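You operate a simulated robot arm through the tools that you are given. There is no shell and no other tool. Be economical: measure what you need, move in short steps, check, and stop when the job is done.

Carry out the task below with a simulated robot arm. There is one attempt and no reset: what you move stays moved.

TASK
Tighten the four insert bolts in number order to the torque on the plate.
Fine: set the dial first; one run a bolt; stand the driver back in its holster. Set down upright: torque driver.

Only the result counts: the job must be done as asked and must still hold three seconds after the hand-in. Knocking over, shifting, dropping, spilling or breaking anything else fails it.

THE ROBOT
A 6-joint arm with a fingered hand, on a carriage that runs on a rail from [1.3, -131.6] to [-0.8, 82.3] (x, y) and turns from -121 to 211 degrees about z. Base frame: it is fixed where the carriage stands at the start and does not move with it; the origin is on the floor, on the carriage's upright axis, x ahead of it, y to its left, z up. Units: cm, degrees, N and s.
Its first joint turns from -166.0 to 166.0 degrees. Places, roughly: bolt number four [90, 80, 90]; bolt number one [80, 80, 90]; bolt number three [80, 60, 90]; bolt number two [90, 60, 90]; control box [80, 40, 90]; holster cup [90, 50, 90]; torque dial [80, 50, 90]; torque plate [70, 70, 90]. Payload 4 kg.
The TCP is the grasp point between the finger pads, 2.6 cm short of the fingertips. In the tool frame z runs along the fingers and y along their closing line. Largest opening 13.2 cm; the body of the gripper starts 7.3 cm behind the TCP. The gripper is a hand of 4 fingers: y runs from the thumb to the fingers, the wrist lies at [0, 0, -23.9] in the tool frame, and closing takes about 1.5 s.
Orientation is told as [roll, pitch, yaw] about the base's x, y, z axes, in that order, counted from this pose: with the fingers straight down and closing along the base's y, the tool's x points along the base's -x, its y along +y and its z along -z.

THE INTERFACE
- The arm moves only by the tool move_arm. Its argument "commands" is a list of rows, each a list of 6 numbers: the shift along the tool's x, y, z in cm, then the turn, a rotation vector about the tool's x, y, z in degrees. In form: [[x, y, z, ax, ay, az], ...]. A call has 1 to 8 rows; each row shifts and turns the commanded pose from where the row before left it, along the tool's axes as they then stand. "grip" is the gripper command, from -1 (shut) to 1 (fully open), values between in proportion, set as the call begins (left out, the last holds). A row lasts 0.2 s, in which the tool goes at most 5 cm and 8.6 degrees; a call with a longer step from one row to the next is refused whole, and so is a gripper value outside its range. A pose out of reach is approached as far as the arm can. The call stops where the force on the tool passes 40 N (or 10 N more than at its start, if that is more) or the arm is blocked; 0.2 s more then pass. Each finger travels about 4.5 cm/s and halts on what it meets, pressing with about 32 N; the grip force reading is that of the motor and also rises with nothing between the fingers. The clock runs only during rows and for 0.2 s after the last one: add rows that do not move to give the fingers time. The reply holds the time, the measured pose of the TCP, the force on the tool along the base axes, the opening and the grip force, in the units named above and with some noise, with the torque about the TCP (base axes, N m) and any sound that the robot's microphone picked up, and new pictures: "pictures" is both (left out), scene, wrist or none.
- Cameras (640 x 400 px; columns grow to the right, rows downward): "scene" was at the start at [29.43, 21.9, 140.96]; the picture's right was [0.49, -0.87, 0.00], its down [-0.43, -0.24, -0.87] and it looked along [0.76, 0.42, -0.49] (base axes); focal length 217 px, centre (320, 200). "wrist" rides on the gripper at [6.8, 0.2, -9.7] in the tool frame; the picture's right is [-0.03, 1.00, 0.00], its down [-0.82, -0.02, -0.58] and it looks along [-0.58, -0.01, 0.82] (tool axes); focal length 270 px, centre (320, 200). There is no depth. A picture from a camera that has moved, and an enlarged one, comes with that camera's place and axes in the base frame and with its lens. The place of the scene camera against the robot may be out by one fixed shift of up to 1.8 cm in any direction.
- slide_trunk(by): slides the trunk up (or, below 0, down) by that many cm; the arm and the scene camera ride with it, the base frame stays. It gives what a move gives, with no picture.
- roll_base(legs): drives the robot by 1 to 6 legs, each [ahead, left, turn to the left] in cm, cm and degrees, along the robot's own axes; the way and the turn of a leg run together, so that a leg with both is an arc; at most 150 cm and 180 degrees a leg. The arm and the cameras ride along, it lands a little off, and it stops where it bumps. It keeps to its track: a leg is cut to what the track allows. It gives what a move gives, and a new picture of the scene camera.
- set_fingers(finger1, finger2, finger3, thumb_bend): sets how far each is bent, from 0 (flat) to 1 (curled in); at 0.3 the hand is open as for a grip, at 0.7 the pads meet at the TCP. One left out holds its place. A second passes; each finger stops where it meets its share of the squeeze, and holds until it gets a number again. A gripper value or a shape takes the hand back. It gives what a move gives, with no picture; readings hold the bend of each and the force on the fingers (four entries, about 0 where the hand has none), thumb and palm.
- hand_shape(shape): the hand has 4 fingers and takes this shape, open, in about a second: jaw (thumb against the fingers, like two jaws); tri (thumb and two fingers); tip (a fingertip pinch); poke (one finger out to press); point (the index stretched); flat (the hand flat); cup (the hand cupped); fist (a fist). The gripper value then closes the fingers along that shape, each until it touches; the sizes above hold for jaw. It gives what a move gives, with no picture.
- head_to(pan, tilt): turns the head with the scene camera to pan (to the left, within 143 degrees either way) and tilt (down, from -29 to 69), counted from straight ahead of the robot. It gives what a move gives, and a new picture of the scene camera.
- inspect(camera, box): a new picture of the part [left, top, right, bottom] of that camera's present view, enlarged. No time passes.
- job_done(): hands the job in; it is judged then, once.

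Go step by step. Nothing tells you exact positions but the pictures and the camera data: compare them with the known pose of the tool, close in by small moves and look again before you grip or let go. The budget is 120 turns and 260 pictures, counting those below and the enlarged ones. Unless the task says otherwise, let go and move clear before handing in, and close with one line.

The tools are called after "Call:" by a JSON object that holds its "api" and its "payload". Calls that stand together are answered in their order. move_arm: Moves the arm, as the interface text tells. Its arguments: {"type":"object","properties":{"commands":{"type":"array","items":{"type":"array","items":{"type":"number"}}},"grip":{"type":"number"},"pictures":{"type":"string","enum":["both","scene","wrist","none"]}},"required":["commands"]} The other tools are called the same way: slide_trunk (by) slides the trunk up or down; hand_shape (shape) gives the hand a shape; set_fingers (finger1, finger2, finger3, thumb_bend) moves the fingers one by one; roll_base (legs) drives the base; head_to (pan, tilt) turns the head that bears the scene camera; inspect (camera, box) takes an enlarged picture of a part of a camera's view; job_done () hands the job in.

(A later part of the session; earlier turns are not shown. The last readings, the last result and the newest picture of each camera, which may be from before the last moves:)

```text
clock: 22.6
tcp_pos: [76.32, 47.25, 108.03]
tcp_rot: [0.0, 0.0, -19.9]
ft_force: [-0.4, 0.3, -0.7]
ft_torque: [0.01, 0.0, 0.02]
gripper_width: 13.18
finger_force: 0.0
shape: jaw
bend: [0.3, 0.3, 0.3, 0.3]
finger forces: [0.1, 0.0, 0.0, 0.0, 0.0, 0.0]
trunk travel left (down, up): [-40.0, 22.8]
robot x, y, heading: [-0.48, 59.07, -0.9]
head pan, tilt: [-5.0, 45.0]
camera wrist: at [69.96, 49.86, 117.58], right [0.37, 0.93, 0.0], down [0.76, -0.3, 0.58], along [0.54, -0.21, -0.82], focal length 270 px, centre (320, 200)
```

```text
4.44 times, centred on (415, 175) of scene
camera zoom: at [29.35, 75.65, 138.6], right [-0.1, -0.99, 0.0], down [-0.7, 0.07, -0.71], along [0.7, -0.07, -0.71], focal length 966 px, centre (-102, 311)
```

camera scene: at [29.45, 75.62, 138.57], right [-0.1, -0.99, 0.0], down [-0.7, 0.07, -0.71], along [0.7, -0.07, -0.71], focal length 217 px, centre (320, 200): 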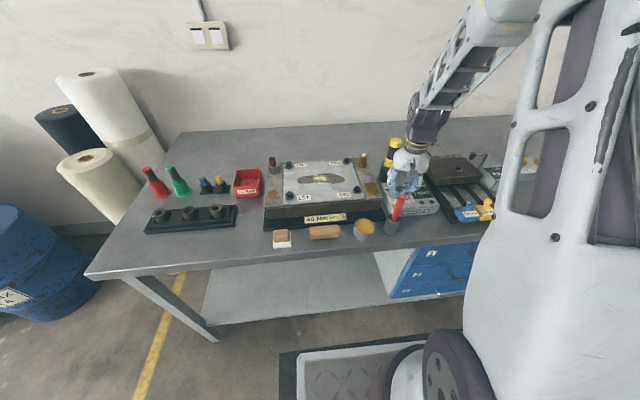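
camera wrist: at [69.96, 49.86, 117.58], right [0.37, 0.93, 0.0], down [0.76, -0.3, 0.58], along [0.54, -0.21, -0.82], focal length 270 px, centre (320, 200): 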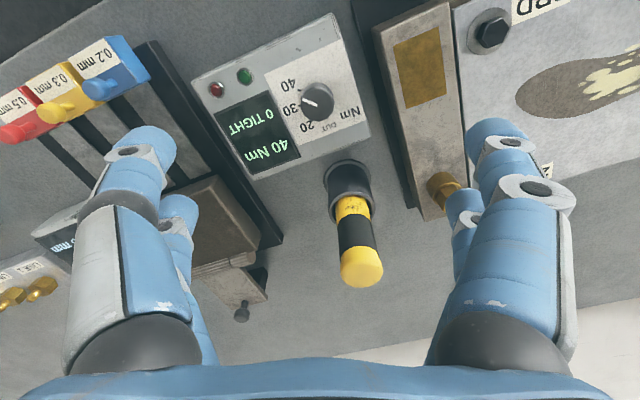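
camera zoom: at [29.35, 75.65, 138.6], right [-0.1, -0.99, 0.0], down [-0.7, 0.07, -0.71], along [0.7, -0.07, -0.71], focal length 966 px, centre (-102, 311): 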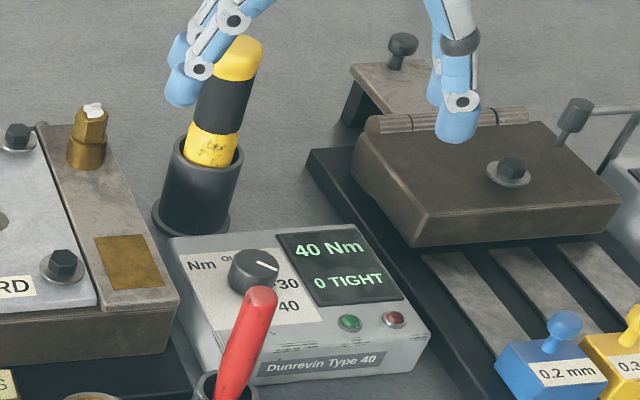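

The dial now reads 40 Nm. Driver cap triangulates to about [90, 46.2, 100]; I'll position above it with yaw 0.

Call:
{"api": "move_arm", "payload": {"commands": [[0, 0, 0, 0, 0, -6.66], [0, 0, 0, 0, 0, -6.66], [0, 0, 0, 0, 0, -6.66], [-4.5, -0.33, 0, 0, 0, 0], [-4.5, -0.33, 0, 0, 0, 0], [-4.7, -0.33, 0, 0, 0, 0], [0, 0, 1.5, 0, 0, 0], [0, 0, 0, 0, 0, 0]], "grip": 0.2}}

Call:
{"api": "inspect", "payload": {"camera": "scene", "box": [360, 110, 450, 210]}}

```text
clock: 24.4
tcp_pos: [90.13, 45.97, 106.26]
tcp_rot: [0.0, 0.0, -0.1]
ft_force: [0.4, -0.2, -0.1]
ft_torque: [-0.03, -0.03, -0.02]
gripper_width: 7.98
finger_force: 0.0
shape: jaw
bend: [0.71, 0.71, 0.71, 0.7]
finger forces: [0.0, 0.0, 0.1, 0.1, 0.1, 0.0]
trunk travel left (down, up): [-40.0, 22.8]
robot x, y, heading: [-0.26, 59.03, -1.0]
head pan, tilt: [-5.0, 45.0]
camera scene: at [29.34, 75.65, 138.6], right [-0.1, -0.99, 0.0], down [-0.7, 0.07, -0.71], along [0.7, -0.07, -0.71], focal length 217 px, centre (320, 200)
camera wrist: at [83.36, 46.29, 115.73], right [0.03, 1.0, 0.0], down [0.82, -0.02, 0.58], along [0.58, -0.01, -0.82], focal length 270 px, centre (320, 200)
```

scene: 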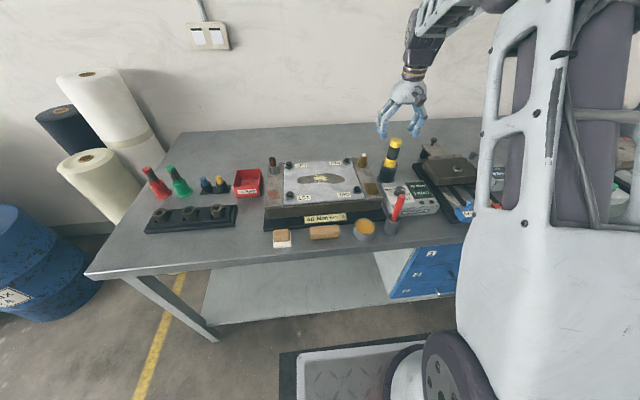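
wrist: 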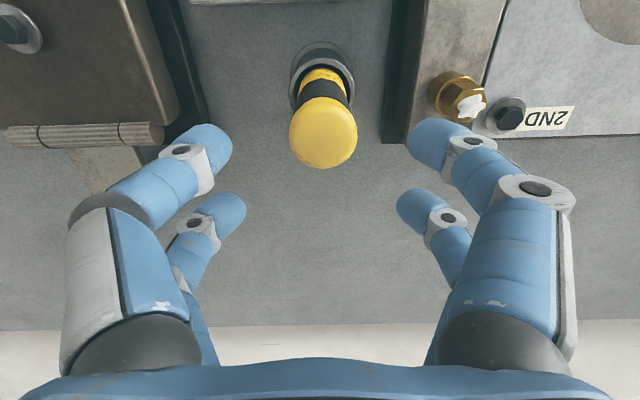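

```text
4.00 times, centred on (405, 160) of scene
camera zoom: at [29.34, 75.65, 138.6], right [-0.1, -0.99, 0.0], down [-0.7, 0.07, -0.71], along [0.7, -0.07, -0.71], focal length 869 px, centre (-20, 360)
```

zoom: 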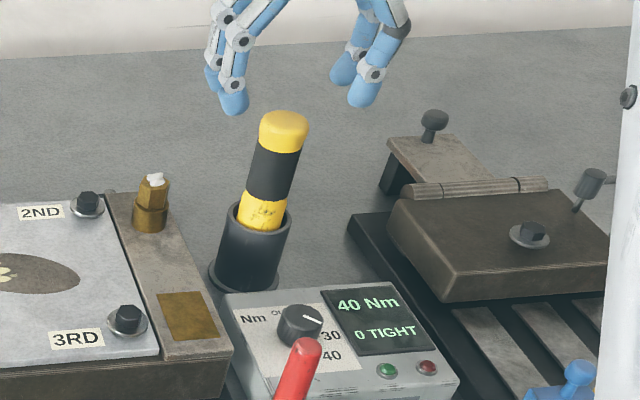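

Refined: driver axis ≈ [89.0, 46.4], cap top ≈101. Aligning and descending around the handle.

Call:
{"api": "move_arm", "payload": {"commands": [[1.3, 0.4, 0, 0, 0, 0], [0, 0, 2.5, 0, 0, 0], [0, 0, 2.5, 0, 0, 0], [0, 0, 2.5, 0, 0, 0], [0, 0, 2.2, 0, 0, 0], [0, 0, 0, 0, 0, 0]]}}

Call:
{"api": "inspect", "payload": {"camera": "scene", "box": [360, 110, 450, 210]}}

```text
clock: 25.8
tcp_pos: [88.72, 46.38, 96.57]
tcp_rot: [-0.1, 0.0, -0.1]
ft_force: [0.1, -0.6, 0.0]
ft_torque: [-0.02, 0.01, 0.0]
gripper_width: 7.98
finger_force: 0.0
shape: jaw
bend: [0.71, 0.71, 0.71, 0.7]
finger forces: [0.1, 0.1, 0.0, 0.0, 0.1, 0.0]
trunk travel left (down, up): [-40.0, 22.8]
robot x, y, heading: [-0.26, 59.41, -0.8]
head pan, tilt: [-5.0, 45.0]
camera scene: at [29.34, 75.65, 138.6], right [-0.1, -0.99, 0.0], down [-0.7, 0.07, -0.71], along [0.7, -0.07, -0.71], focal length 217 px, centre (320, 200)
camera wrist: at [81.8, 46.66, 106.0], right [0.03, 1.0, 0.0], down [0.82, -0.02, 0.58], along [0.58, -0.01, -0.82], focal length 270 px, centre (320, 200)
```

scene: 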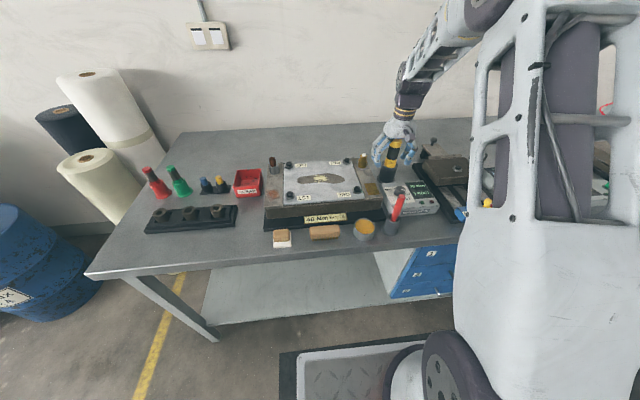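
wrist: 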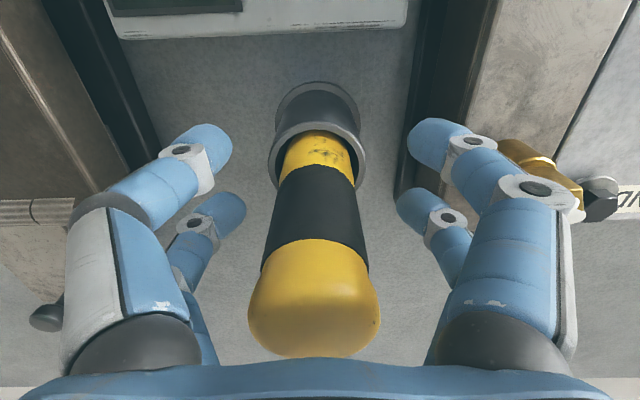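

```text
4.00 times, centred on (405, 160) of scene
camera zoom: at [29.34, 75.65, 138.6], right [-0.1, -0.99, 0.0], down [-0.7, 0.07, -0.71], along [0.7, -0.07, -0.71], focal length 869 px, centre (-20, 360)
```

zoom: 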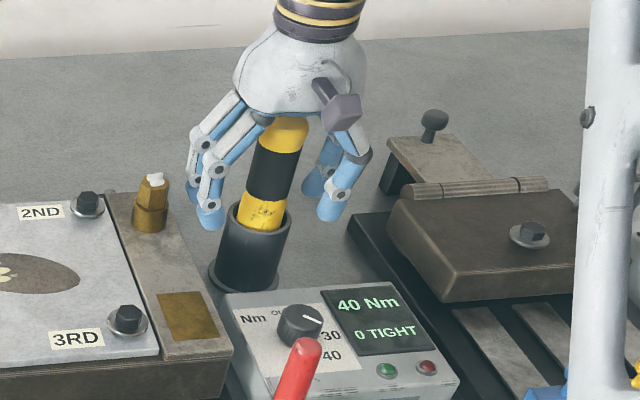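

The handle is centred in the cage. Closing.

Call:
{"api": "move_arm", "payload": {"commands": [[0, 0, 0, 0, 0, 0], [0, 0, 0, 0, 0, 0], [0, 0, 0, 0, 0, 0], [0, 0, 0, 0, 0, 0], [0, 0, 0, 0, 0, 0], [0, 0, 0, 0, 0, 0], [0, 0, 0, 0, 0, 0], [0, 0, 0, 0, 0, 0]], "grip": -1}}

Call:
{"api": "inspect", "payload": {"camera": "scene", "box": [360, 110, 450, 210]}}

```text
clock: 27.6
tcp_pos: [88.68, 46.4, 96.51]
tcp_rot: [0.1, -0.1, 0.1]
ft_force: [-0.3, 0.0, -0.8]
ft_torque: [0.03, 0.01, 0.0]
gripper_width: 0.88
finger_force: 32.0
shape: jaw
bend: [0.71, 0.73, 0.73, 0.71]
finger forces: [0.1, 27.9, 30.4, 0.0, 0.0, 0.0]
trunk travel left (down, up): [-40.0, 22.8]
robot x, y, heading: [-0.17, 59.12, -1.0]
head pan, tilt: [-5.0, 45.0]
camera scene: at [29.36, 75.65, 138.59], right [-0.1, -0.99, 0.0], down [-0.7, 0.07, -0.71], along [0.7, -0.07, -0.71], focal length 217 px, centre (320, 200)
camera wrist: at [81.81, 46.65, 105.99], right [0.03, 1.0, 0.0], down [0.82, -0.02, 0.58], along [0.58, -0.01, -0.82], focal length 270 px, centre (320, 200)
```

scene: 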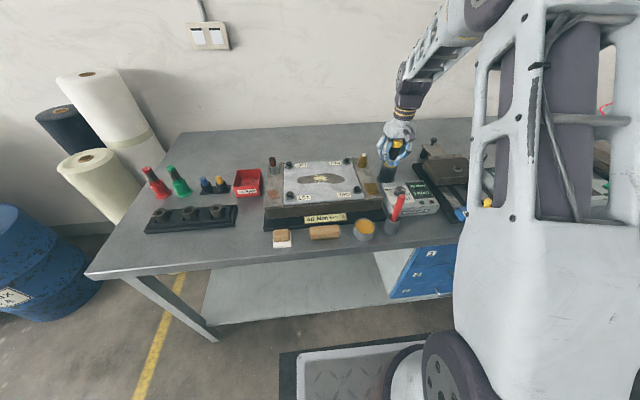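
wrist: 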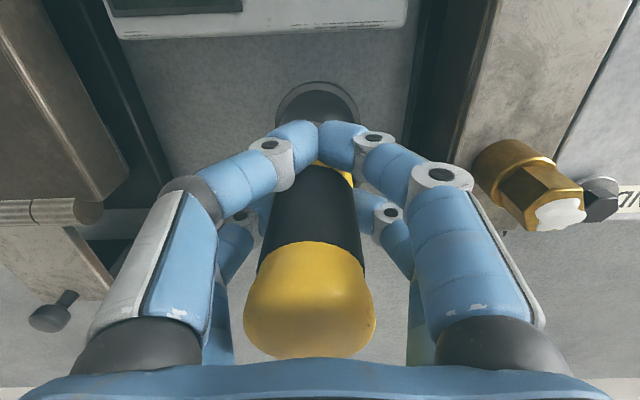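

```text
4.00 times, centred on (405, 160) of scene
camera zoom: at [29.36, 75.65, 138.59], right [-0.1, -0.99, 0.0], down [-0.7, 0.07, -0.71], along [0.7, -0.07, -0.71], focal length 869 px, centre (-20, 360)
```

zoom: 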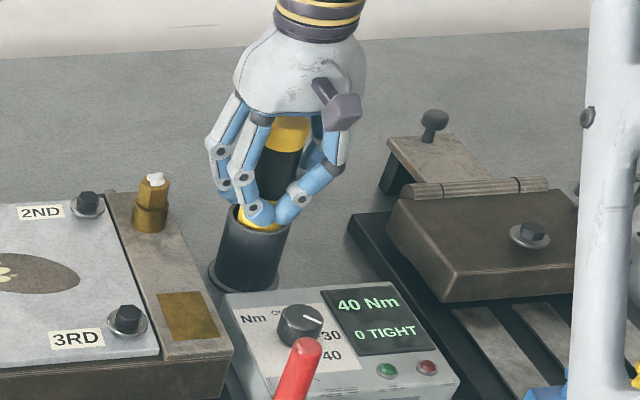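

The front digits met just in front of the handle with the rear pair not bearing, so the handle is slightly off the cage centre. I'll open, shift +0.35 in x and re-close.

Call:
{"api": "move_arm", "payload": {"commands": [[0, 0, 0, 0, 0, 0], [0, 0, 0, 0, 0, 0], [0, 0, 0, 0, 0, 0], [-0.35, 0, 0, 0, 0, 0]], "grip": -0.3, "pictures": "none"}}

Call:
{"api": "move_arm", "payload": {"commands": [[0, 0, 0, 0, 0, 0], [0, 0, 0, 0, 0, 0], [0, 0, 0, 0, 0, 0], [0, 0, 0, 0, 0, 0], [0, 0, 0, 0, 0, 0], [0, 0, 0, 0, 0, 0], [0, 0, 0, 0, 0, 0]], "grip": -1, "pictures": "wrist"}}

```text
clock: 28.6
tcp_pos: [88.87, 46.45, 96.59]
tcp_rot: [0.1, -0.1, 0.1]
ft_force: [0.2, -0.1, -0.3]
ft_torque: [-0.03, 0.02, 0.0]
gripper_width: 4.58
finger_force: 0.2
shape: jaw
bend: [0.74, 0.74, 0.74, 0.7]
finger forces: [0.1, 0.1, 0.1, 0.0, 0.0, 0.0]
trunk travel left (down, up): [-40.0, 22.8]
robot x, y, heading: [-0.95, 59.69, -1.0]
head pan, tilt: [-5.0, 45.0]
```

```text
clock: 30.2
tcp_pos: [88.93, 46.47, 96.55]
tcp_rot: [0.0, 0.0, 0.0]
ft_force: [-0.1, -2.1, 0.2]
ft_torque: [0.0, -0.08, 0.02]
gripper_width: 1.46
finger_force: 31.4
shape: jaw
bend: [0.72, 0.72, 0.72, 0.7]
finger forces: [32.3, 28.1, 27.6, 0.1, 31.0, 0.0]
trunk travel left (down, up): [-40.0, 22.8]
robot x, y, heading: [-0.68, 59.35, -0.8]
head pan, tilt: [-5.0, 45.0]
camera wrist: at [82.22, 46.75, 106.01], right [0.03, 1.0, 0.0], down [0.82, -0.02, 0.58], along [0.58, -0.01, -0.82], focal length 270 px, centre (320, 200)
```

wrist: 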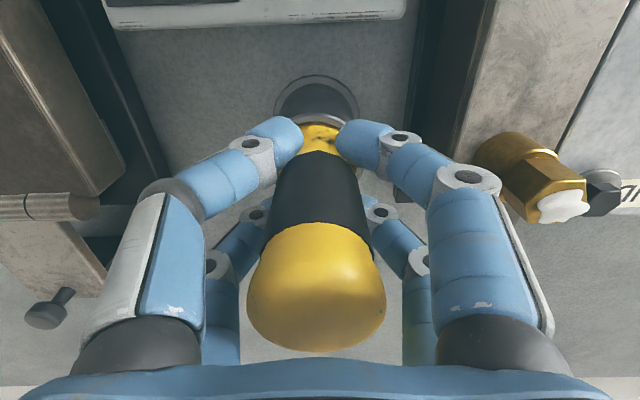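

All four digits now bear on the handle. Lifting.

Call:
{"api": "move_arm", "payload": {"commands": [[0, 0, -1.5, 0, 0, 0], [0, 0, -1.8, 0, 0, 0], [0, 0, -2, 0, 0, 0], [0, 0, -2, 0, 0, 0], [0, 0, -2, 0, 0, 0], [0, 0, -2, 0, 0, 0], [0, 0, -2, 0, 0, 0], [0, 0, 0, 0, 0, 0]]}}

Call:
{"api": "inspect", "payload": {"camera": "scene", "box": [360, 90, 450, 200]}}

```text
clock: 32.0
tcp_pos: [89.17, 46.45, 109.97]
tcp_rot: [0.0, 0.0, 0.0]
ft_force: [-0.3, 1.2, -6.3]
ft_torque: [0.03, -0.02, 0.03]
gripper_width: 1.39
finger_force: 32.2
shape: jaw
bend: [0.72, 0.72, 0.72, 0.7]
finger forces: [34.7, 30.9, 27.7, 0.0, 32.2, 0.0]
trunk travel left (down, up): [-40.0, 22.8]
robot x, y, heading: [-0.56, 59.11, -1.1]
head pan, tilt: [-5.0, 45.0]
camera scene: at [29.36, 75.65, 138.59], right [-0.1, -0.99, 0.0], down [-0.7, 0.07, -0.71], along [0.7, -0.07, -0.71], focal length 217 px, centre (320, 200)
camera wrist: at [82.38, 46.73, 119.47], right [0.03, 1.0, 0.0], down [0.82, -0.02, 0.58], along [0.58, -0.01, -0.82], focal length 270 px, centre (320, 200)
```

scene: 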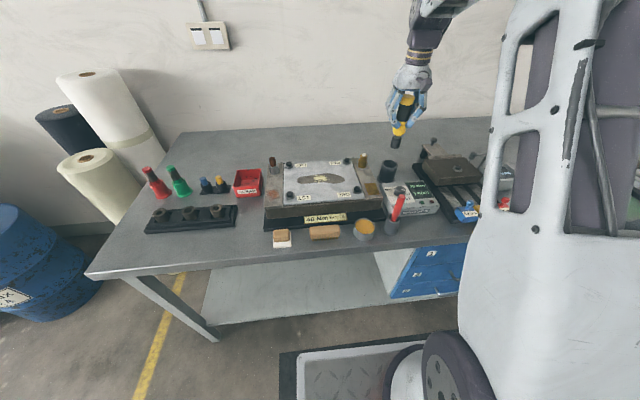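
wrist: 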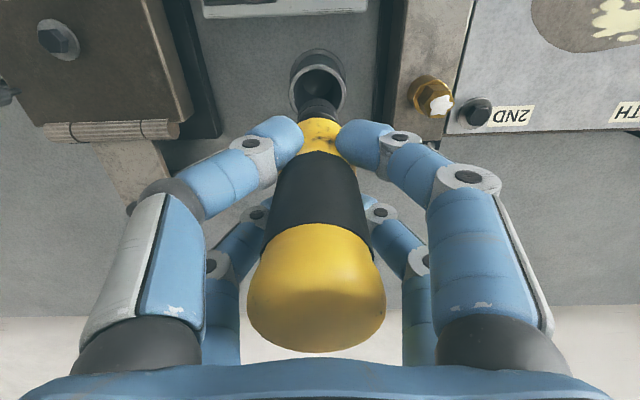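

```text
3.64 times, centred on (405, 145) of scene
camera zoom: at [29.36, 75.65, 138.59], right [-0.1, -0.99, 0.0], down [-0.7, 0.07, -0.71], along [0.7, -0.07, -0.71], focal length 790 px, centre (11, 400)
```

zoom: 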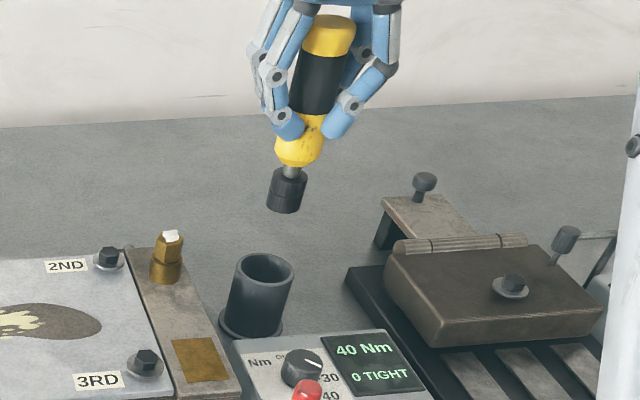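

The driver came out cleanly; it has a black socket about 11.5 cm below the TCP. Next to bolt 1 (1ST), estimated ~[75.6, 80.8, 94].

Call:
{"api": "move_arm", "payload": {"commands": [[0, 1.3, -1, 0, 0, 0], [1.6, 4, -0.3, 0, 0, 0], [2, 4.4, 0, 0, 0, 0], [2, 4.4, 0, 0, 0, 0], [2, 4.4, 0, 0, 0, 0], [2, 4.4, 0, 0, 0, 0], [2, 4.4, 0, 0, 0, 0], [1, 3, 0, 0, 0, 0]], "pictures": "wrist"}}

Call:
{"api": "head_to", "payload": {"pan": 5, "tilt": 42}}

Call:
{"api": "inspect", "payload": {"camera": "scene", "box": [260, 80, 420, 240]}}

```text
clock: 33.8
tcp_pos: [76.61, 76.92, 111.32]
tcp_rot: [0.0, 0.0, -0.1]
ft_force: [0.3, 0.3, -4.5]
ft_torque: [0.04, -0.03, 0.01]
gripper_width: 1.41
finger_force: 32.2
shape: jaw
bend: [0.72, 0.72, 0.72, 0.7]
finger forces: [35.7, 31.9, 28.7, 0.1, 32.7, 0.0]
trunk travel left (down, up): [-40.0, 22.8]
robot x, y, heading: [-0.91, 59.03, -1.2]
head pan, tilt: [-5.0, 45.0]
camera wrist: at [69.81, 77.18, 120.8], right [0.03, 1.0, 0.0], down [0.82, -0.02, 0.58], along [0.58, -0.02, -0.82], focal length 270 px, centre (320, 200)
```

wrist: 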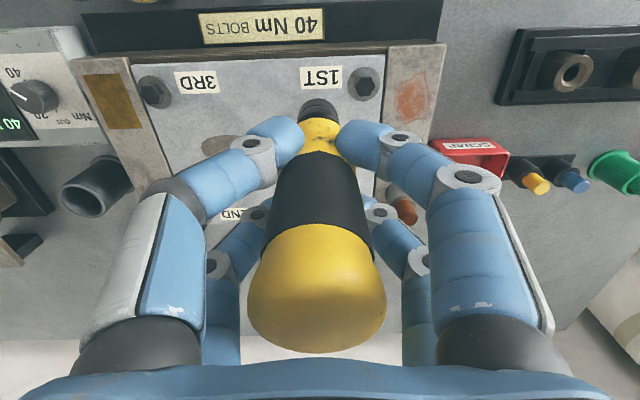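

```text
clock: 34.5
tcp_pos: [76.6, 76.8, 111.34]
tcp_rot: [0.1, 0.0, 0.1]
ft_force: [0.3, 1.2, -5.1]
ft_torque: [0.0, 0.0, 0.0]
gripper_width: 1.36
finger_force: 31.5
shape: jaw
bend: [0.72, 0.72, 0.72, 0.7]
finger forces: [35.9, 31.9, 28.5, 0.1, 32.7, 0.0]
trunk travel left (down, up): [-40.0, 22.8]
robot x, y, heading: [-0.62, 59.26, -1.1]
head pan, tilt: [5.0, 42.0]
camera scene: at [29.61, 77.08, 139.02], right [0.07, -1.0, 0.0], down [-0.67, -0.05, -0.74], along [0.74, 0.05, -0.67], focal length 217 px, centre (320, 200)
```

scene: 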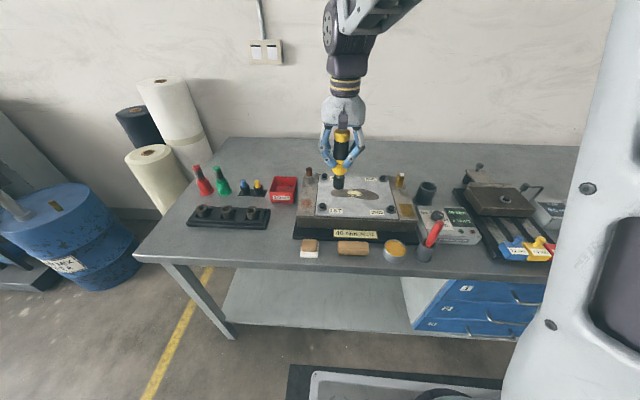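

```text
2.50 times, centred on (340, 160) of scene
camera zoom: at [29.61, 77.08, 139.02], right [0.07, -1.0, 0.0], down [-0.67, -0.05, -0.74], along [0.74, 0.05, -0.67], focal length 543 px, centre (270, 300)
```

zoom: 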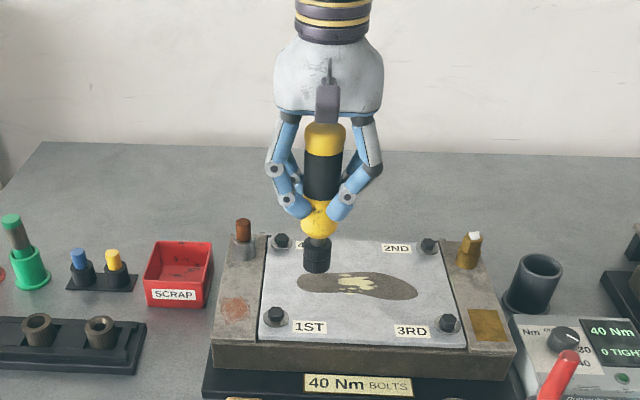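

Call:
{"api": "move_arm", "payload": {"commands": [[0.35, 2.1, 0, 0, 0, 0], [0.35, 2.1, 1, 0, 0, 0], [0, 0, 1.5, 0, 0, 0], [0, 0, 1, 0, 0, 0], [0, 0, 0, 0, 0, 0]], "pictures": "none"}}

Call:
{"api": "inspect", "payload": {"camera": "scene", "box": [295, 140, 375, 220]}}

Call:
{"api": "inspect", "payload": {"camera": "wrist", "box": [220, 20, 420, 160]}}

```text
clock: 35.7
tcp_pos: [75.92, 80.86, 107.77]
tcp_rot: [0.0, -0.1, -0.1]
ft_force: [0.8, -0.6, -4.7]
ft_torque: [-0.02, -0.01, 0.03]
gripper_width: 1.37
finger_force: 31.8
shape: jaw
bend: [0.72, 0.72, 0.72, 0.7]
finger forces: [36.0, 32.4, 28.7, 0.0, 32.8, 0.0]
trunk travel left (down, up): [-40.0, 22.8]
robot x, y, heading: [-0.52, 59.41, -0.8]
head pan, tilt: [5.0, 42.0]
```

```text
5.00 times, centred on (335, 180) of scene
camera zoom: at [29.61, 77.09, 139.03], right [0.07, -1.0, 0.0], down [-0.67, -0.05, -0.74], along [0.74, 0.05, -0.67], focal length 1086 px, centre (245, 300)
```

zoom: 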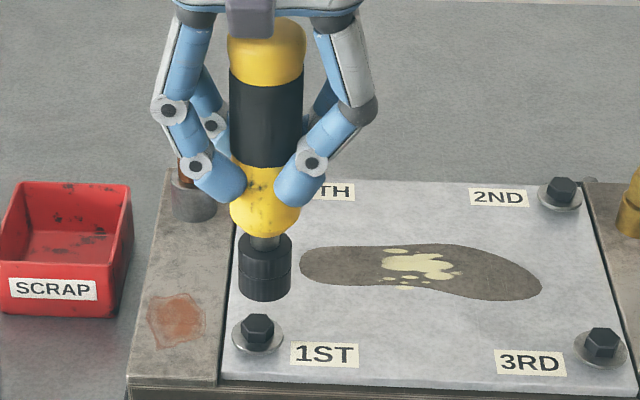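

```text
2.86 times, centred on (320, 90) of wrist
camera zoom: at [69.12, 81.13, 117.27], right [0.03, 1.0, 0.0], down [0.82, -0.02, 0.58], along [0.58, -0.02, -0.82], focal length 772 px, centre (320, 514)
```

zoom: 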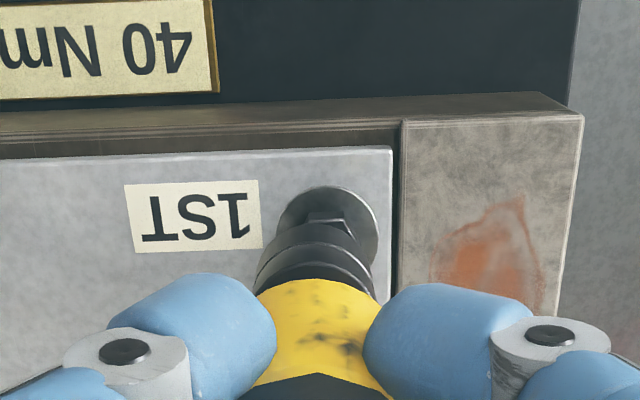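

Both views suggest a correction of about +0.35 in y and −0.25 in x. Applying and lowering slightly.

Call:
{"api": "move_arm", "payload": {"commands": [[0.25, 0.35, 0, 0, 0, 0], [0, 0, 0.9, 0, 0, 0], [0, 0, 0, 0, 0, 0]], "pictures": "none"}}

Call:
{"api": "inspect", "payload": {"camera": "scene", "box": [300, 170, 350, 220]}}

Call:
{"api": "inspect", "payload": {"camera": "wrist", "box": [220, 20, 420, 160]}}

```text
clock: 36.5
tcp_pos: [75.79, 81.17, 106.75]
tcp_rot: [0.0, 0.0, 0.0]
ft_force: [-1.1, 0.8, -4.8]
ft_torque: [0.0, 0.01, 0.02]
gripper_width: 1.37
finger_force: 31.7
shape: jaw
bend: [0.72, 0.72, 0.72, 0.7]
finger forces: [36.2, 32.7, 28.7, 0.0, 32.9, 0.0]
trunk travel left (down, up): [-40.0, 22.8]
robot x, y, heading: [-0.38, 59.54, -1.0]
head pan, tilt: [5.0, 42.0]
```

```text
8.00 times, centred on (325, 195) of scene
camera zoom: at [29.61, 77.09, 139.03], right [0.07, -1.0, 0.0], down [-0.67, -0.05, -0.74], along [0.74, 0.05, -0.67], focal length 1738 px, centre (280, 240)
```

zoom: 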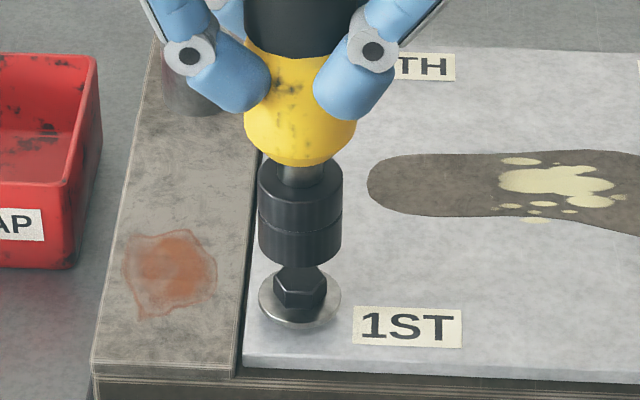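

```text
2.86 times, centred on (320, 90) of wrist
camera zoom: at [68.9, 81.51, 116.28], right [0.03, 1.0, 0.0], down [0.82, -0.02, 0.58], along [0.58, -0.01, -0.82], focal length 772 px, centre (320, 514)
```

zoom: 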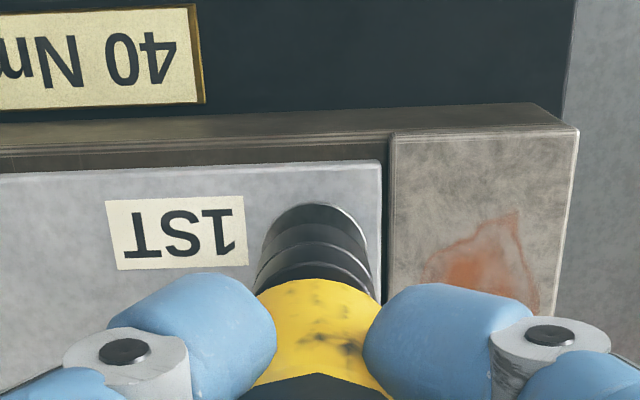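

Call:
{"api": "inspect", "payload": {"camera": "wrist", "box": [290, 70, 360, 120]}}

Call:
{"api": "inspect", "payload": {"camera": "scene", "box": [308, 180, 338, 210]}}

```text
8.00 times, centred on (325, 95) of wrist
camera zoom: at [68.9, 81.51, 116.28], right [0.03, 1.0, 0.0], down [0.82, -0.02, 0.58], along [0.58, -0.01, -0.82], focal length 2162 px, centre (280, 1040)
```

zoom: 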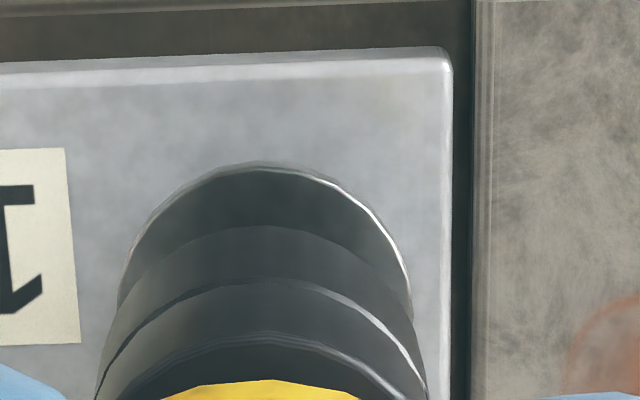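

```text
13.33 times, centred on (323, 195) of scene
camera zoom: at [29.61, 77.09, 139.03], right [0.07, -1.0, 0.0], down [-0.67, -0.05, -0.74], along [0.74, 0.05, -0.67], focal length 2897 px, centre (280, 267)
```

zoom: 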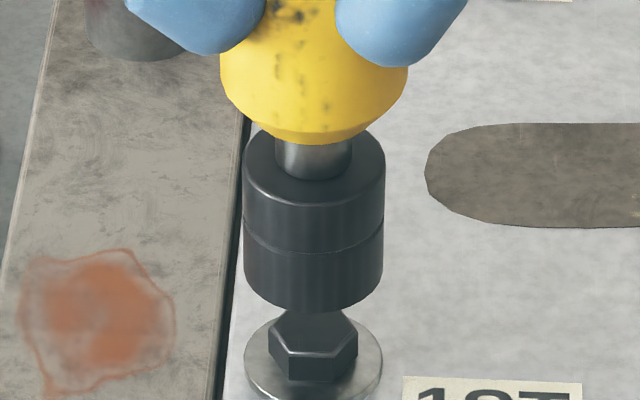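

Both views combined show alignment within ~0.15 cm, with about 1.6 cm gap to the bolt top. Lowering gently onto bolt 1.

Call:
{"api": "move_arm", "payload": {"commands": [[-0.12, 0, 0.4, 0, 0, 0], [0, 0, 0.4, 0, 0, 0], [0, 0, 0.4, 0, 0, 0], [0, 0, 0.3, 0, 0, 0], [0, 0, 0.2, 0, 0, 0]], "pictures": "none"}}

Call:
{"api": "inspect", "payload": {"camera": "scene", "box": [300, 170, 350, 220]}}

Call:
{"api": "inspect", "payload": {"camera": "wrist", "box": [290, 70, 360, 120]}}

```text
clock: 37.7
tcp_pos: [75.64, 81.4, 104.94]
tcp_rot: [-0.1, 0.0, 0.0]
ft_force: [0.0, 0.2, -4.8]
ft_torque: [-0.02, -0.02, -0.01]
gripper_width: 1.38
finger_force: 31.7
shape: jaw
bend: [0.72, 0.72, 0.72, 0.7]
finger forces: [36.2, 33.1, 28.7, 0.1, 33.0, 0.0]
trunk travel left (down, up): [-40.0, 22.8]
robot x, y, heading: [-0.41, 59.47, -1.2]
head pan, tilt: [5.0, 42.0]
```

```text
8.00 times, centred on (325, 195) of scene
camera zoom: at [29.61, 77.09, 139.03], right [0.07, -1.0, 0.0], down [-0.67, -0.05, -0.74], along [0.74, 0.05, -0.67], focal length 1738 px, centre (280, 240)
```

zoom: 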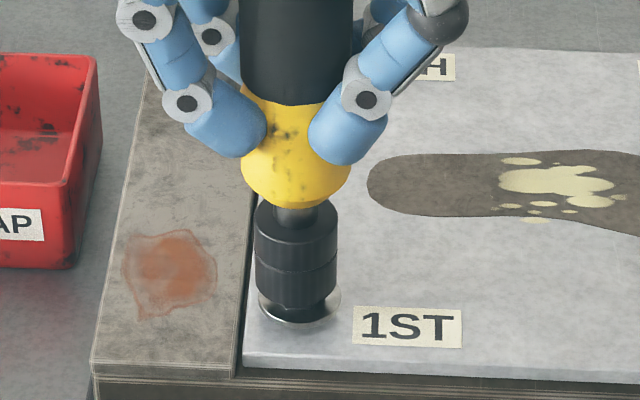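

```text
8.00 times, centred on (325, 95) of wrist
camera zoom: at [68.88, 81.65, 114.44], right [0.03, 1.0, 0.0], down [0.82, -0.02, 0.58], along [0.58, -0.02, -0.82], focal length 2162 px, centre (280, 1040)
```

zoom: 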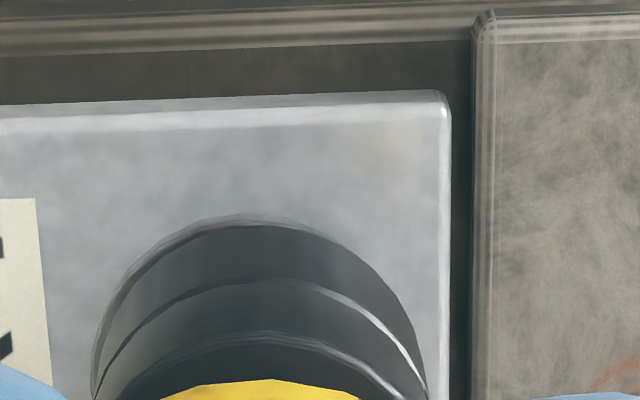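

Call:
{"api": "move_arm", "payload": {"commands": [[0, -0.13, 0.2, 0, 0, 0], [0, 0, 0.25, 0, 0, 0], [0, 0, 0.2, 0, 0, 0], [0, 0, 0, 0, 0, 0]], "pictures": "none"}}

Call:
{"api": "inspect", "payload": {"camera": "scene", "box": [300, 170, 350, 220]}}

Call:
{"api": "inspect", "payload": {"camera": "scene", "box": [410, 190, 480, 250]}}

```text
clock: 38.7
tcp_pos: [75.79, 81.34, 104.33]
tcp_rot: [0.0, 0.0, 0.0]
ft_force: [-0.2, -0.8, -4.6]
ft_torque: [0.0, 0.0, -0.06]
gripper_width: 1.36
finger_force: 32.2
shape: jaw
bend: [0.72, 0.72, 0.72, 0.7]
finger forces: [36.3, 33.1, 28.7, 0.0, 33.1, 0.0]
trunk travel left (down, up): [-40.0, 22.8]
robot x, y, heading: [-0.62, 59.11, -0.9]
head pan, tilt: [5.0, 42.0]
```

```text
8.00 times, centred on (325, 195) of scene
camera zoom: at [29.61, 77.09, 139.03], right [0.07, -1.0, 0.0], down [-0.67, -0.05, -0.74], along [0.74, 0.05, -0.67], focal length 1738 px, centre (280, 240)
```

zoom: 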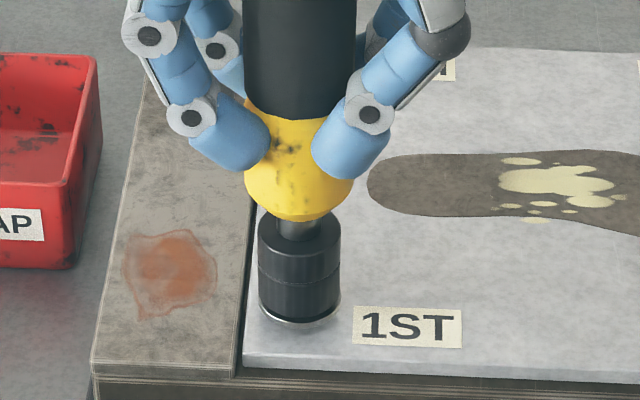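

```text
6.67 times, centred on (445, 220) of scene
camera zoom: at [29.61, 77.09, 139.03], right [0.07, -1.0, 0.0], down [-0.67, -0.05, -0.74], along [0.74, 0.05, -0.67], focal length 1448 px, centre (-513, 67)
```

zoom: 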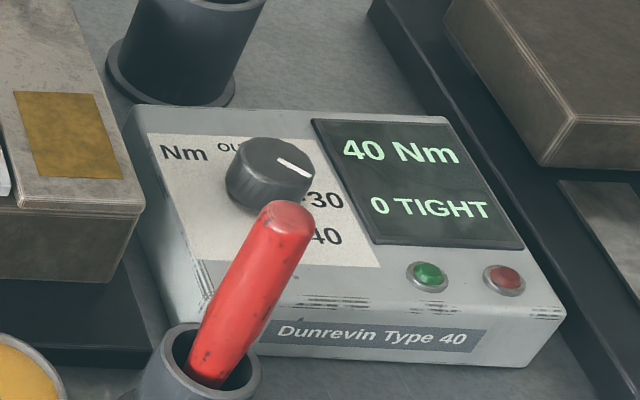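

The socket is over the head, nearly at the washer, count still 0. Pressing down in small steps to see what starts the run.

Call:
{"api": "move_arm", "payload": {"commands": [[0, 0, 0.2, 0, 0, 0], [0, 0, 0.2, 0, 0, 0], [0, 0, 0, 0, 0, 0]], "pictures": "none"}}

Call:
{"api": "inspect", "payload": {"camera": "scene", "box": [300, 170, 350, 220]}}

Call:
{"api": "inspect", "payload": {"camera": "scene", "box": [410, 190, 480, 250]}}

```text
clock: 39.5
tcp_pos: [75.78, 81.24, 103.99]
tcp_rot: [0.0, 0.0, 0.0]
ft_force: [0.3, -0.7, -4.8]
ft_torque: [-0.01, -0.04, 0.01]
gripper_width: 1.34
finger_force: 32.2
shape: jaw
bend: [0.72, 0.72, 0.72, 0.7]
finger forces: [36.3, 33.2, 28.7, 0.0, 33.1, 0.0]
trunk travel left (down, up): [-40.0, 22.8]
robot x, y, heading: [-0.88, 59.7, -1.0]
head pan, tilt: [5.0, 42.0]
```

```text
8.00 times, centred on (325, 195) of scene
camera zoom: at [29.61, 77.09, 139.03], right [0.07, -1.0, 0.0], down [-0.67, -0.05, -0.74], along [0.74, 0.05, -0.67], focal length 1738 px, centre (280, 240)
```

zoom: 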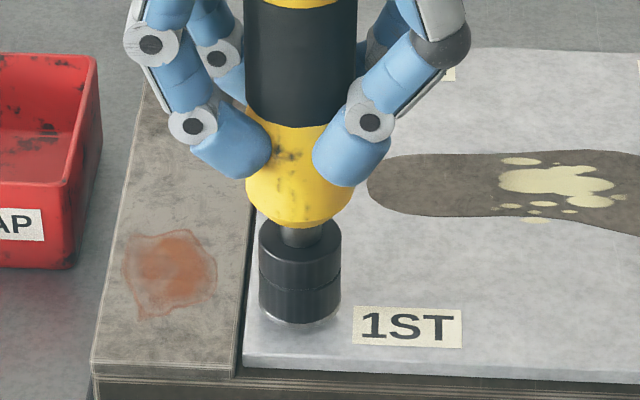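

```text
6.67 times, centred on (445, 220) of scene
camera zoom: at [29.61, 77.09, 139.03], right [0.07, -1.0, 0.0], down [-0.67, -0.05, -0.74], along [0.74, 0.05, -0.67], focal length 1448 px, centre (-513, 67)
```

zoom: 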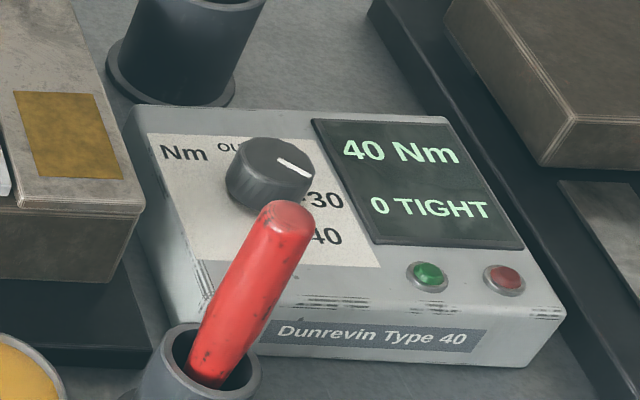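

Call:
{"api": "move_arm", "payload": {"commands": [[0, 0, 0.15, 0, 0, 0], [0, 0, 0.15, 0, 0, 0], [0, 0, 0, 0, 0, 0]], "pictures": "none"}}

```text
clock: 40.3
tcp_pos: [75.78, 81.15, 103.64]
tcp_rot: [0.0, 0.1, 0.0]
ft_force: [4.9, -1.0, 5.9]
ft_torque: [0.06, -0.61, 0.3]
gripper_width: 1.24
finger_force: 31.8
shape: jaw
bend: [0.72, 0.72, 0.72, 0.7]
finger forces: [38.1, 35.3, 32.1, 0.1, 33.1, 0.0]
trunk travel left (down, up): [-40.0, 22.8]
robot x, y, heading: [-0.33, 59.32, -1.3]
head pan, tilt: [5.0, 42.0]
```

Call:
{"api": "move_arm", "payload": {"commands": [[0, 0, 0, 0, 0, 0], [0, 0, 0, 0, 0, 0], [0, 0, 0, 0, 0, 0], [0, 0, 0, 0, 0, 0]], "pictures": "none"}}

Call:
{"api": "inspect", "payload": {"camera": "scene", "box": [300, 150, 480, 250]}}

```text
clock: 41.3
tcp_pos: [75.79, 81.24, 103.67]
tcp_rot: [0.0, -0.1, -0.1]
ft_force: [0.2, 1.2, -4.9]
ft_torque: [0.01, -0.05, 0.02]
gripper_width: 1.19
finger_force: 32.2
shape: jaw
bend: [0.72, 0.71, 0.72, 0.7]
finger forces: [38.2, 34.5, 32.1, 0.1, 32.3, 0.0]
trunk travel left (down, up): [-40.0, 22.8]
robot x, y, heading: [-0.55, 59.42, -1.2]
head pan, tilt: [5.0, 42.0]
```

```text
3.56 times, centred on (390, 200) of scene
camera zoom: at [29.61, 77.09, 139.02], right [0.07, -1.0, 0.0], down [-0.67, -0.05, -0.74], along [0.74, 0.05, -0.67], focal length 772 px, centre (71, 200)
```

zoom: 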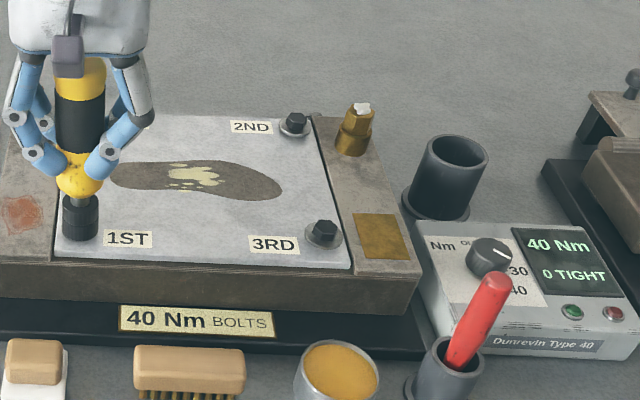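

Call:
{"api": "move_arm", "payload": {"commands": [[0, 0, 0.15, 0, 0, 0], [0, 0, 0.15, 0, 0, 0], [0, 0, 0, 0, 0, 0]], "pictures": "none"}}

Call:
{"api": "inspect", "payload": {"camera": "scene", "box": [300, 150, 480, 250]}}

Call:
{"api": "inspect", "payload": {"camera": "wrist", "box": [0, 0, 640, 400]}}

```text
clock: 42.1
tcp_pos: [75.9, 81.29, 103.32]
tcp_rot: [-0.1, -0.1, 0.0]
ft_force: [3.6, 0.2, 2.1]
ft_torque: [0.05, -0.63, 0.3]
gripper_width: 1.19
finger_force: 31.8
shape: jaw
bend: [0.72, 0.71, 0.72, 0.7]
finger forces: [38.7, 35.5, 32.5, 0.0, 32.0, 0.0]
trunk travel left (down, up): [-40.0, 22.8]
robot x, y, heading: [-0.46, 59.32, -0.9]
head pan, tilt: [5.0, 42.0]
```

```text
3.56 times, centred on (390, 200) of scene
camera zoom: at [29.6, 77.09, 139.03], right [0.07, -1.0, 0.0], down [-0.67, -0.05, -0.74], along [0.74, 0.05, -0.67], focal length 772 px, centre (71, 200)
```

zoom: 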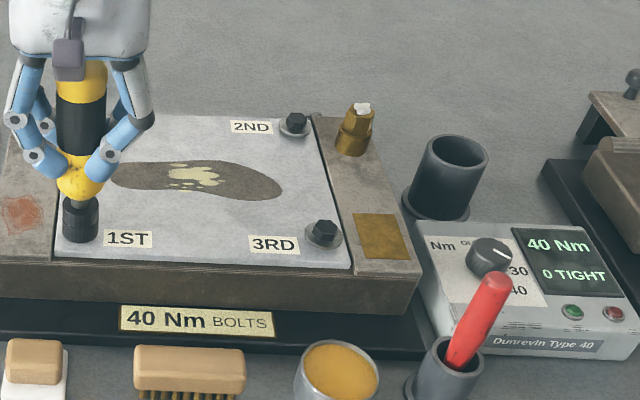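

```text
1.00 times, centred on (320, 200) of wrist (not enlarged: the box is as wide or as high as the picture)
camera zoom: at [68.97, 81.48, 112.9], right [0.03, 1.0, 0.0], down [0.82, -0.02, 0.58], along [0.58, -0.01, -0.82], focal length 270 px, centre (320, 200)
```

zoom: 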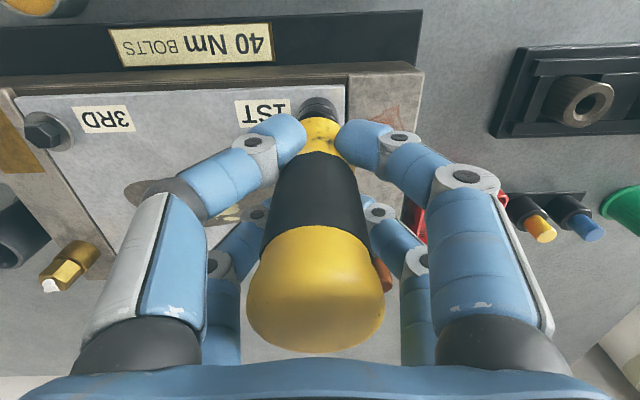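

Call:
{"api": "move_arm", "payload": {"commands": [[0, 0, 0.15, 0, 0, 0], [0, 0, 0.2, 0, 0, 0]], "pictures": "none"}}

Call:
{"api": "inspect", "payload": {"camera": "scene", "box": [300, 170, 350, 220]}}

Call:
{"api": "inspect", "payload": {"camera": "scene", "box": [410, 190, 480, 250]}}

```text
clock: 42.7
tcp_pos: [75.64, 81.19, 103.2]
tcp_rot: [0.1, -0.2, 0.0]
ft_force: [-0.1, -0.7, 26.9]
ft_torque: [0.15, -0.58, 0.45]
gripper_width: 1.27
finger_force: 32.0
shape: jaw
bend: [0.73, 0.72, 0.72, 0.7]
finger forces: [43.3, 39.4, 32.8, 0.0, 34.3, 0.0]
trunk travel left (down, up): [-40.0, 22.8]
robot x, y, heading: [-0.34, 59.16, -1.0]
head pan, tilt: [5.0, 42.0]
```

```text
8.00 times, centred on (325, 195) of scene
camera zoom: at [29.53, 77.07, 139.06], right [0.07, -1.0, 0.0], down [-0.67, -0.05, -0.74], along [0.74, 0.05, -0.67], focal length 1738 px, centre (280, 240)
```

zoom: 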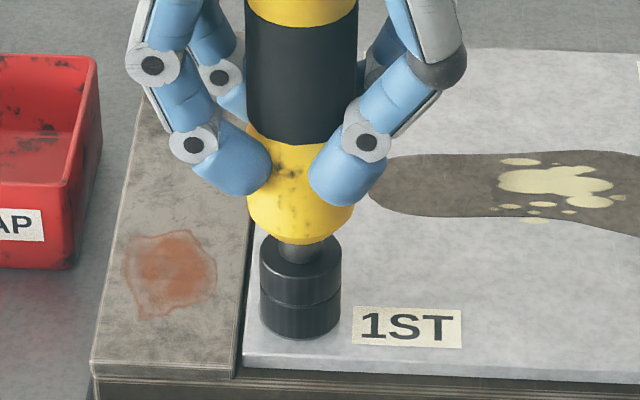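

```text
6.67 times, centred on (445, 220) of scene
camera zoom: at [29.53, 77.07, 139.06], right [0.07, -1.0, 0.0], down [-0.67, -0.05, -0.74], along [0.74, 0.05, -0.67], focal length 1448 px, centre (-513, 67)
```

zoom: 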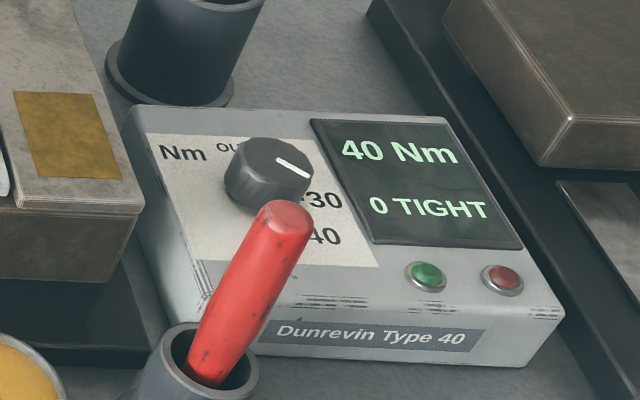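

Call:
{"api": "move_arm", "payload": {"commands": [[0, 0, 0, 0, 0, 0], [0, 0, 0, 0, 0, 0], [0, 0, 0, 0, 0, 0], [0, 0, 0, 0, 0, 0], [0, 0, 0, 0, 0, 0], [0, 0, 0, 0, 0, 0]], "pictures": "none"}}

Call:
{"api": "inspect", "payload": {"camera": "scene", "box": [410, 190, 480, 250]}}

```text
clock: 44.1
tcp_pos: [75.82, 81.23, 103.05]
tcp_rot: [-0.1, -0.1, 0.0]
ft_force: [-0.5, 0.8, 25.3]
ft_torque: [0.16, -0.12, 0.03]
gripper_width: 1.32
finger_force: 32.0
shape: jaw
bend: [0.73, 0.72, 0.72, 0.71]
finger forces: [44.3, 42.5, 33.8, 0.0, 35.9, 0.0]
trunk travel left (down, up): [-40.0, 22.8]
robot x, y, heading: [-0.53, 59.45, -0.9]
head pan, tilt: [5.0, 42.0]
```

```text
6.67 times, centred on (445, 220) of scene
camera zoom: at [29.5, 77.06, 139.06], right [0.07, -1.0, 0.0], down [-0.67, -0.05, -0.74], along [0.74, 0.05, -0.67], focal length 1448 px, centre (-513, 67)
```

zoom: 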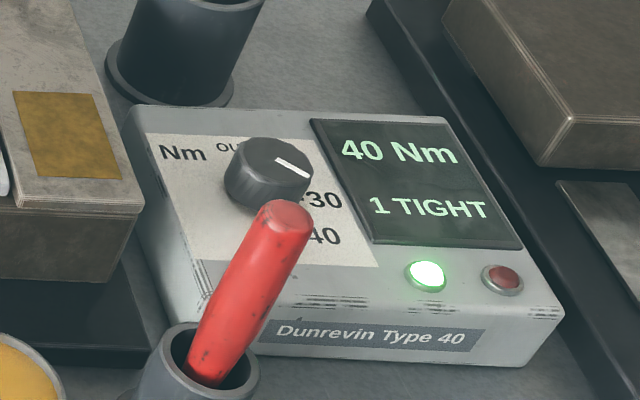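

Bolt 1 done: "1 TIGHT" with the green light, triggered by holding ~30 N. Lifting straight up and moving towards bolt 2.

Call:
{"api": "move_arm", "payload": {"commands": [[0, 0, -1, 0, 0, 0], [0, 0, -3, 0, 0, 0], [0, 0, -4, 0, 0, 0], [-2.9, -3.9, 0, 0, 0, 0], [-2.9, -3.9, 0, 0, 0, 0], [-2.9, -3.9, 0, 0, 0, 0], [-2.9, -3.9, 0, 0, 0, 0], [-2.5, -3.5, 0, 0, 0, 0]], "pictures": "wrist"}}

Call:
{"api": "inspect", "payload": {"camera": "scene", "box": [330, 110, 480, 250]}}

```text
clock: 45.9
tcp_pos: [90.15, 62.1, 111.08]
tcp_rot: [0.0, 0.0, 0.0]
ft_force: [-0.3, 0.9, -4.7]
ft_torque: [-0.02, -0.1, 0.02]
gripper_width: 1.29
finger_force: 31.8
shape: jaw
bend: [0.73, 0.72, 0.72, 0.71]
finger forces: [40.8, 37.7, 33.7, 0.0, 35.0, 0.0]
trunk travel left (down, up): [-40.0, 22.8]
robot x, y, heading: [-0.9, 59.5, -1.2]
head pan, tilt: [5.0, 42.0]
camera wrist: at [83.31, 62.38, 120.62], right [0.02, 1.0, 0.0], down [0.82, -0.02, 0.58], along [0.58, -0.01, -0.82], focal length 270 px, centre (320, 200)
```

wrist: 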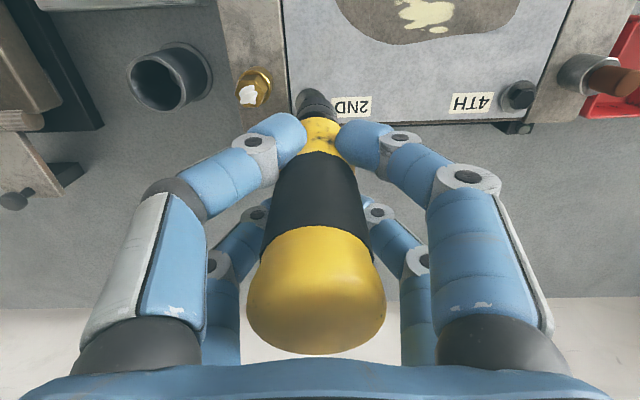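

```text
2.86 times, centred on (405, 180) of scene
camera zoom: at [29.57, 77.11, 139.03], right [0.07, -1.0, 0.0], down [-0.67, -0.05, -0.74], along [0.74, 0.05, -0.67], focal length 621 px, centre (77, 257)
```

zoom: 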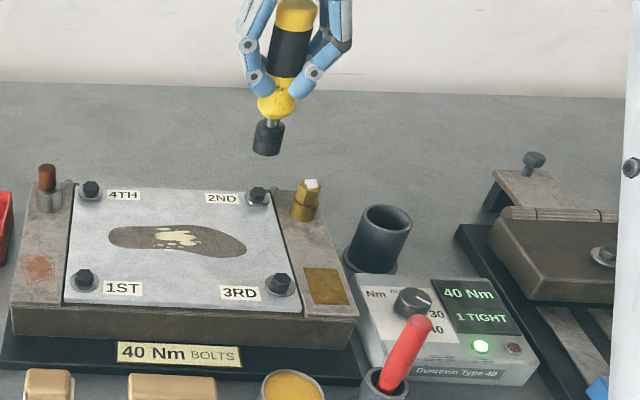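

Call:
{"api": "inspect", "payload": {"camera": "wrist", "box": [270, 60, 370, 140]}}

Call:
{"api": "inspect", "payload": {"camera": "scene", "box": [370, 130, 440, 200]}}

```text
5.00 times, centred on (320, 100) of wrist
camera zoom: at [83.31, 62.38, 120.62], right [0.02, 1.0, 0.0], down [0.82, -0.02, 0.58], along [0.58, -0.01, -0.82], focal length 1351 px, centre (320, 700)
```

zoom: 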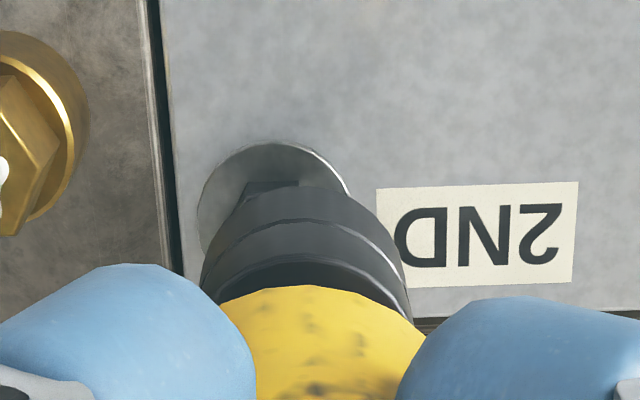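

```text
5.71 times, centred on (405, 165) of scene
camera zoom: at [29.57, 77.11, 139.03], right [0.07, -1.0, 0.0], down [-0.67, -0.05, -0.74], along [0.74, 0.05, -0.67], focal length 1242 px, centre (-166, 400)
```

zoom: 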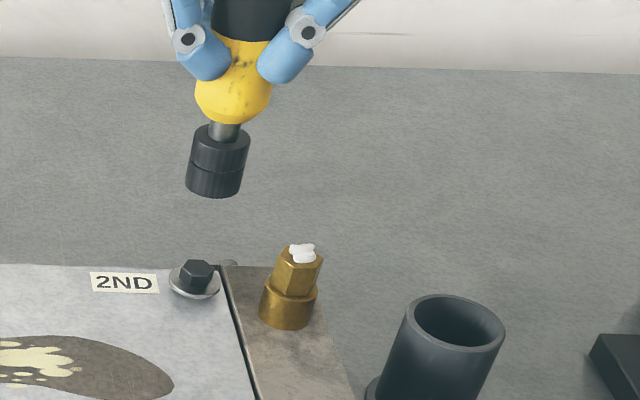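

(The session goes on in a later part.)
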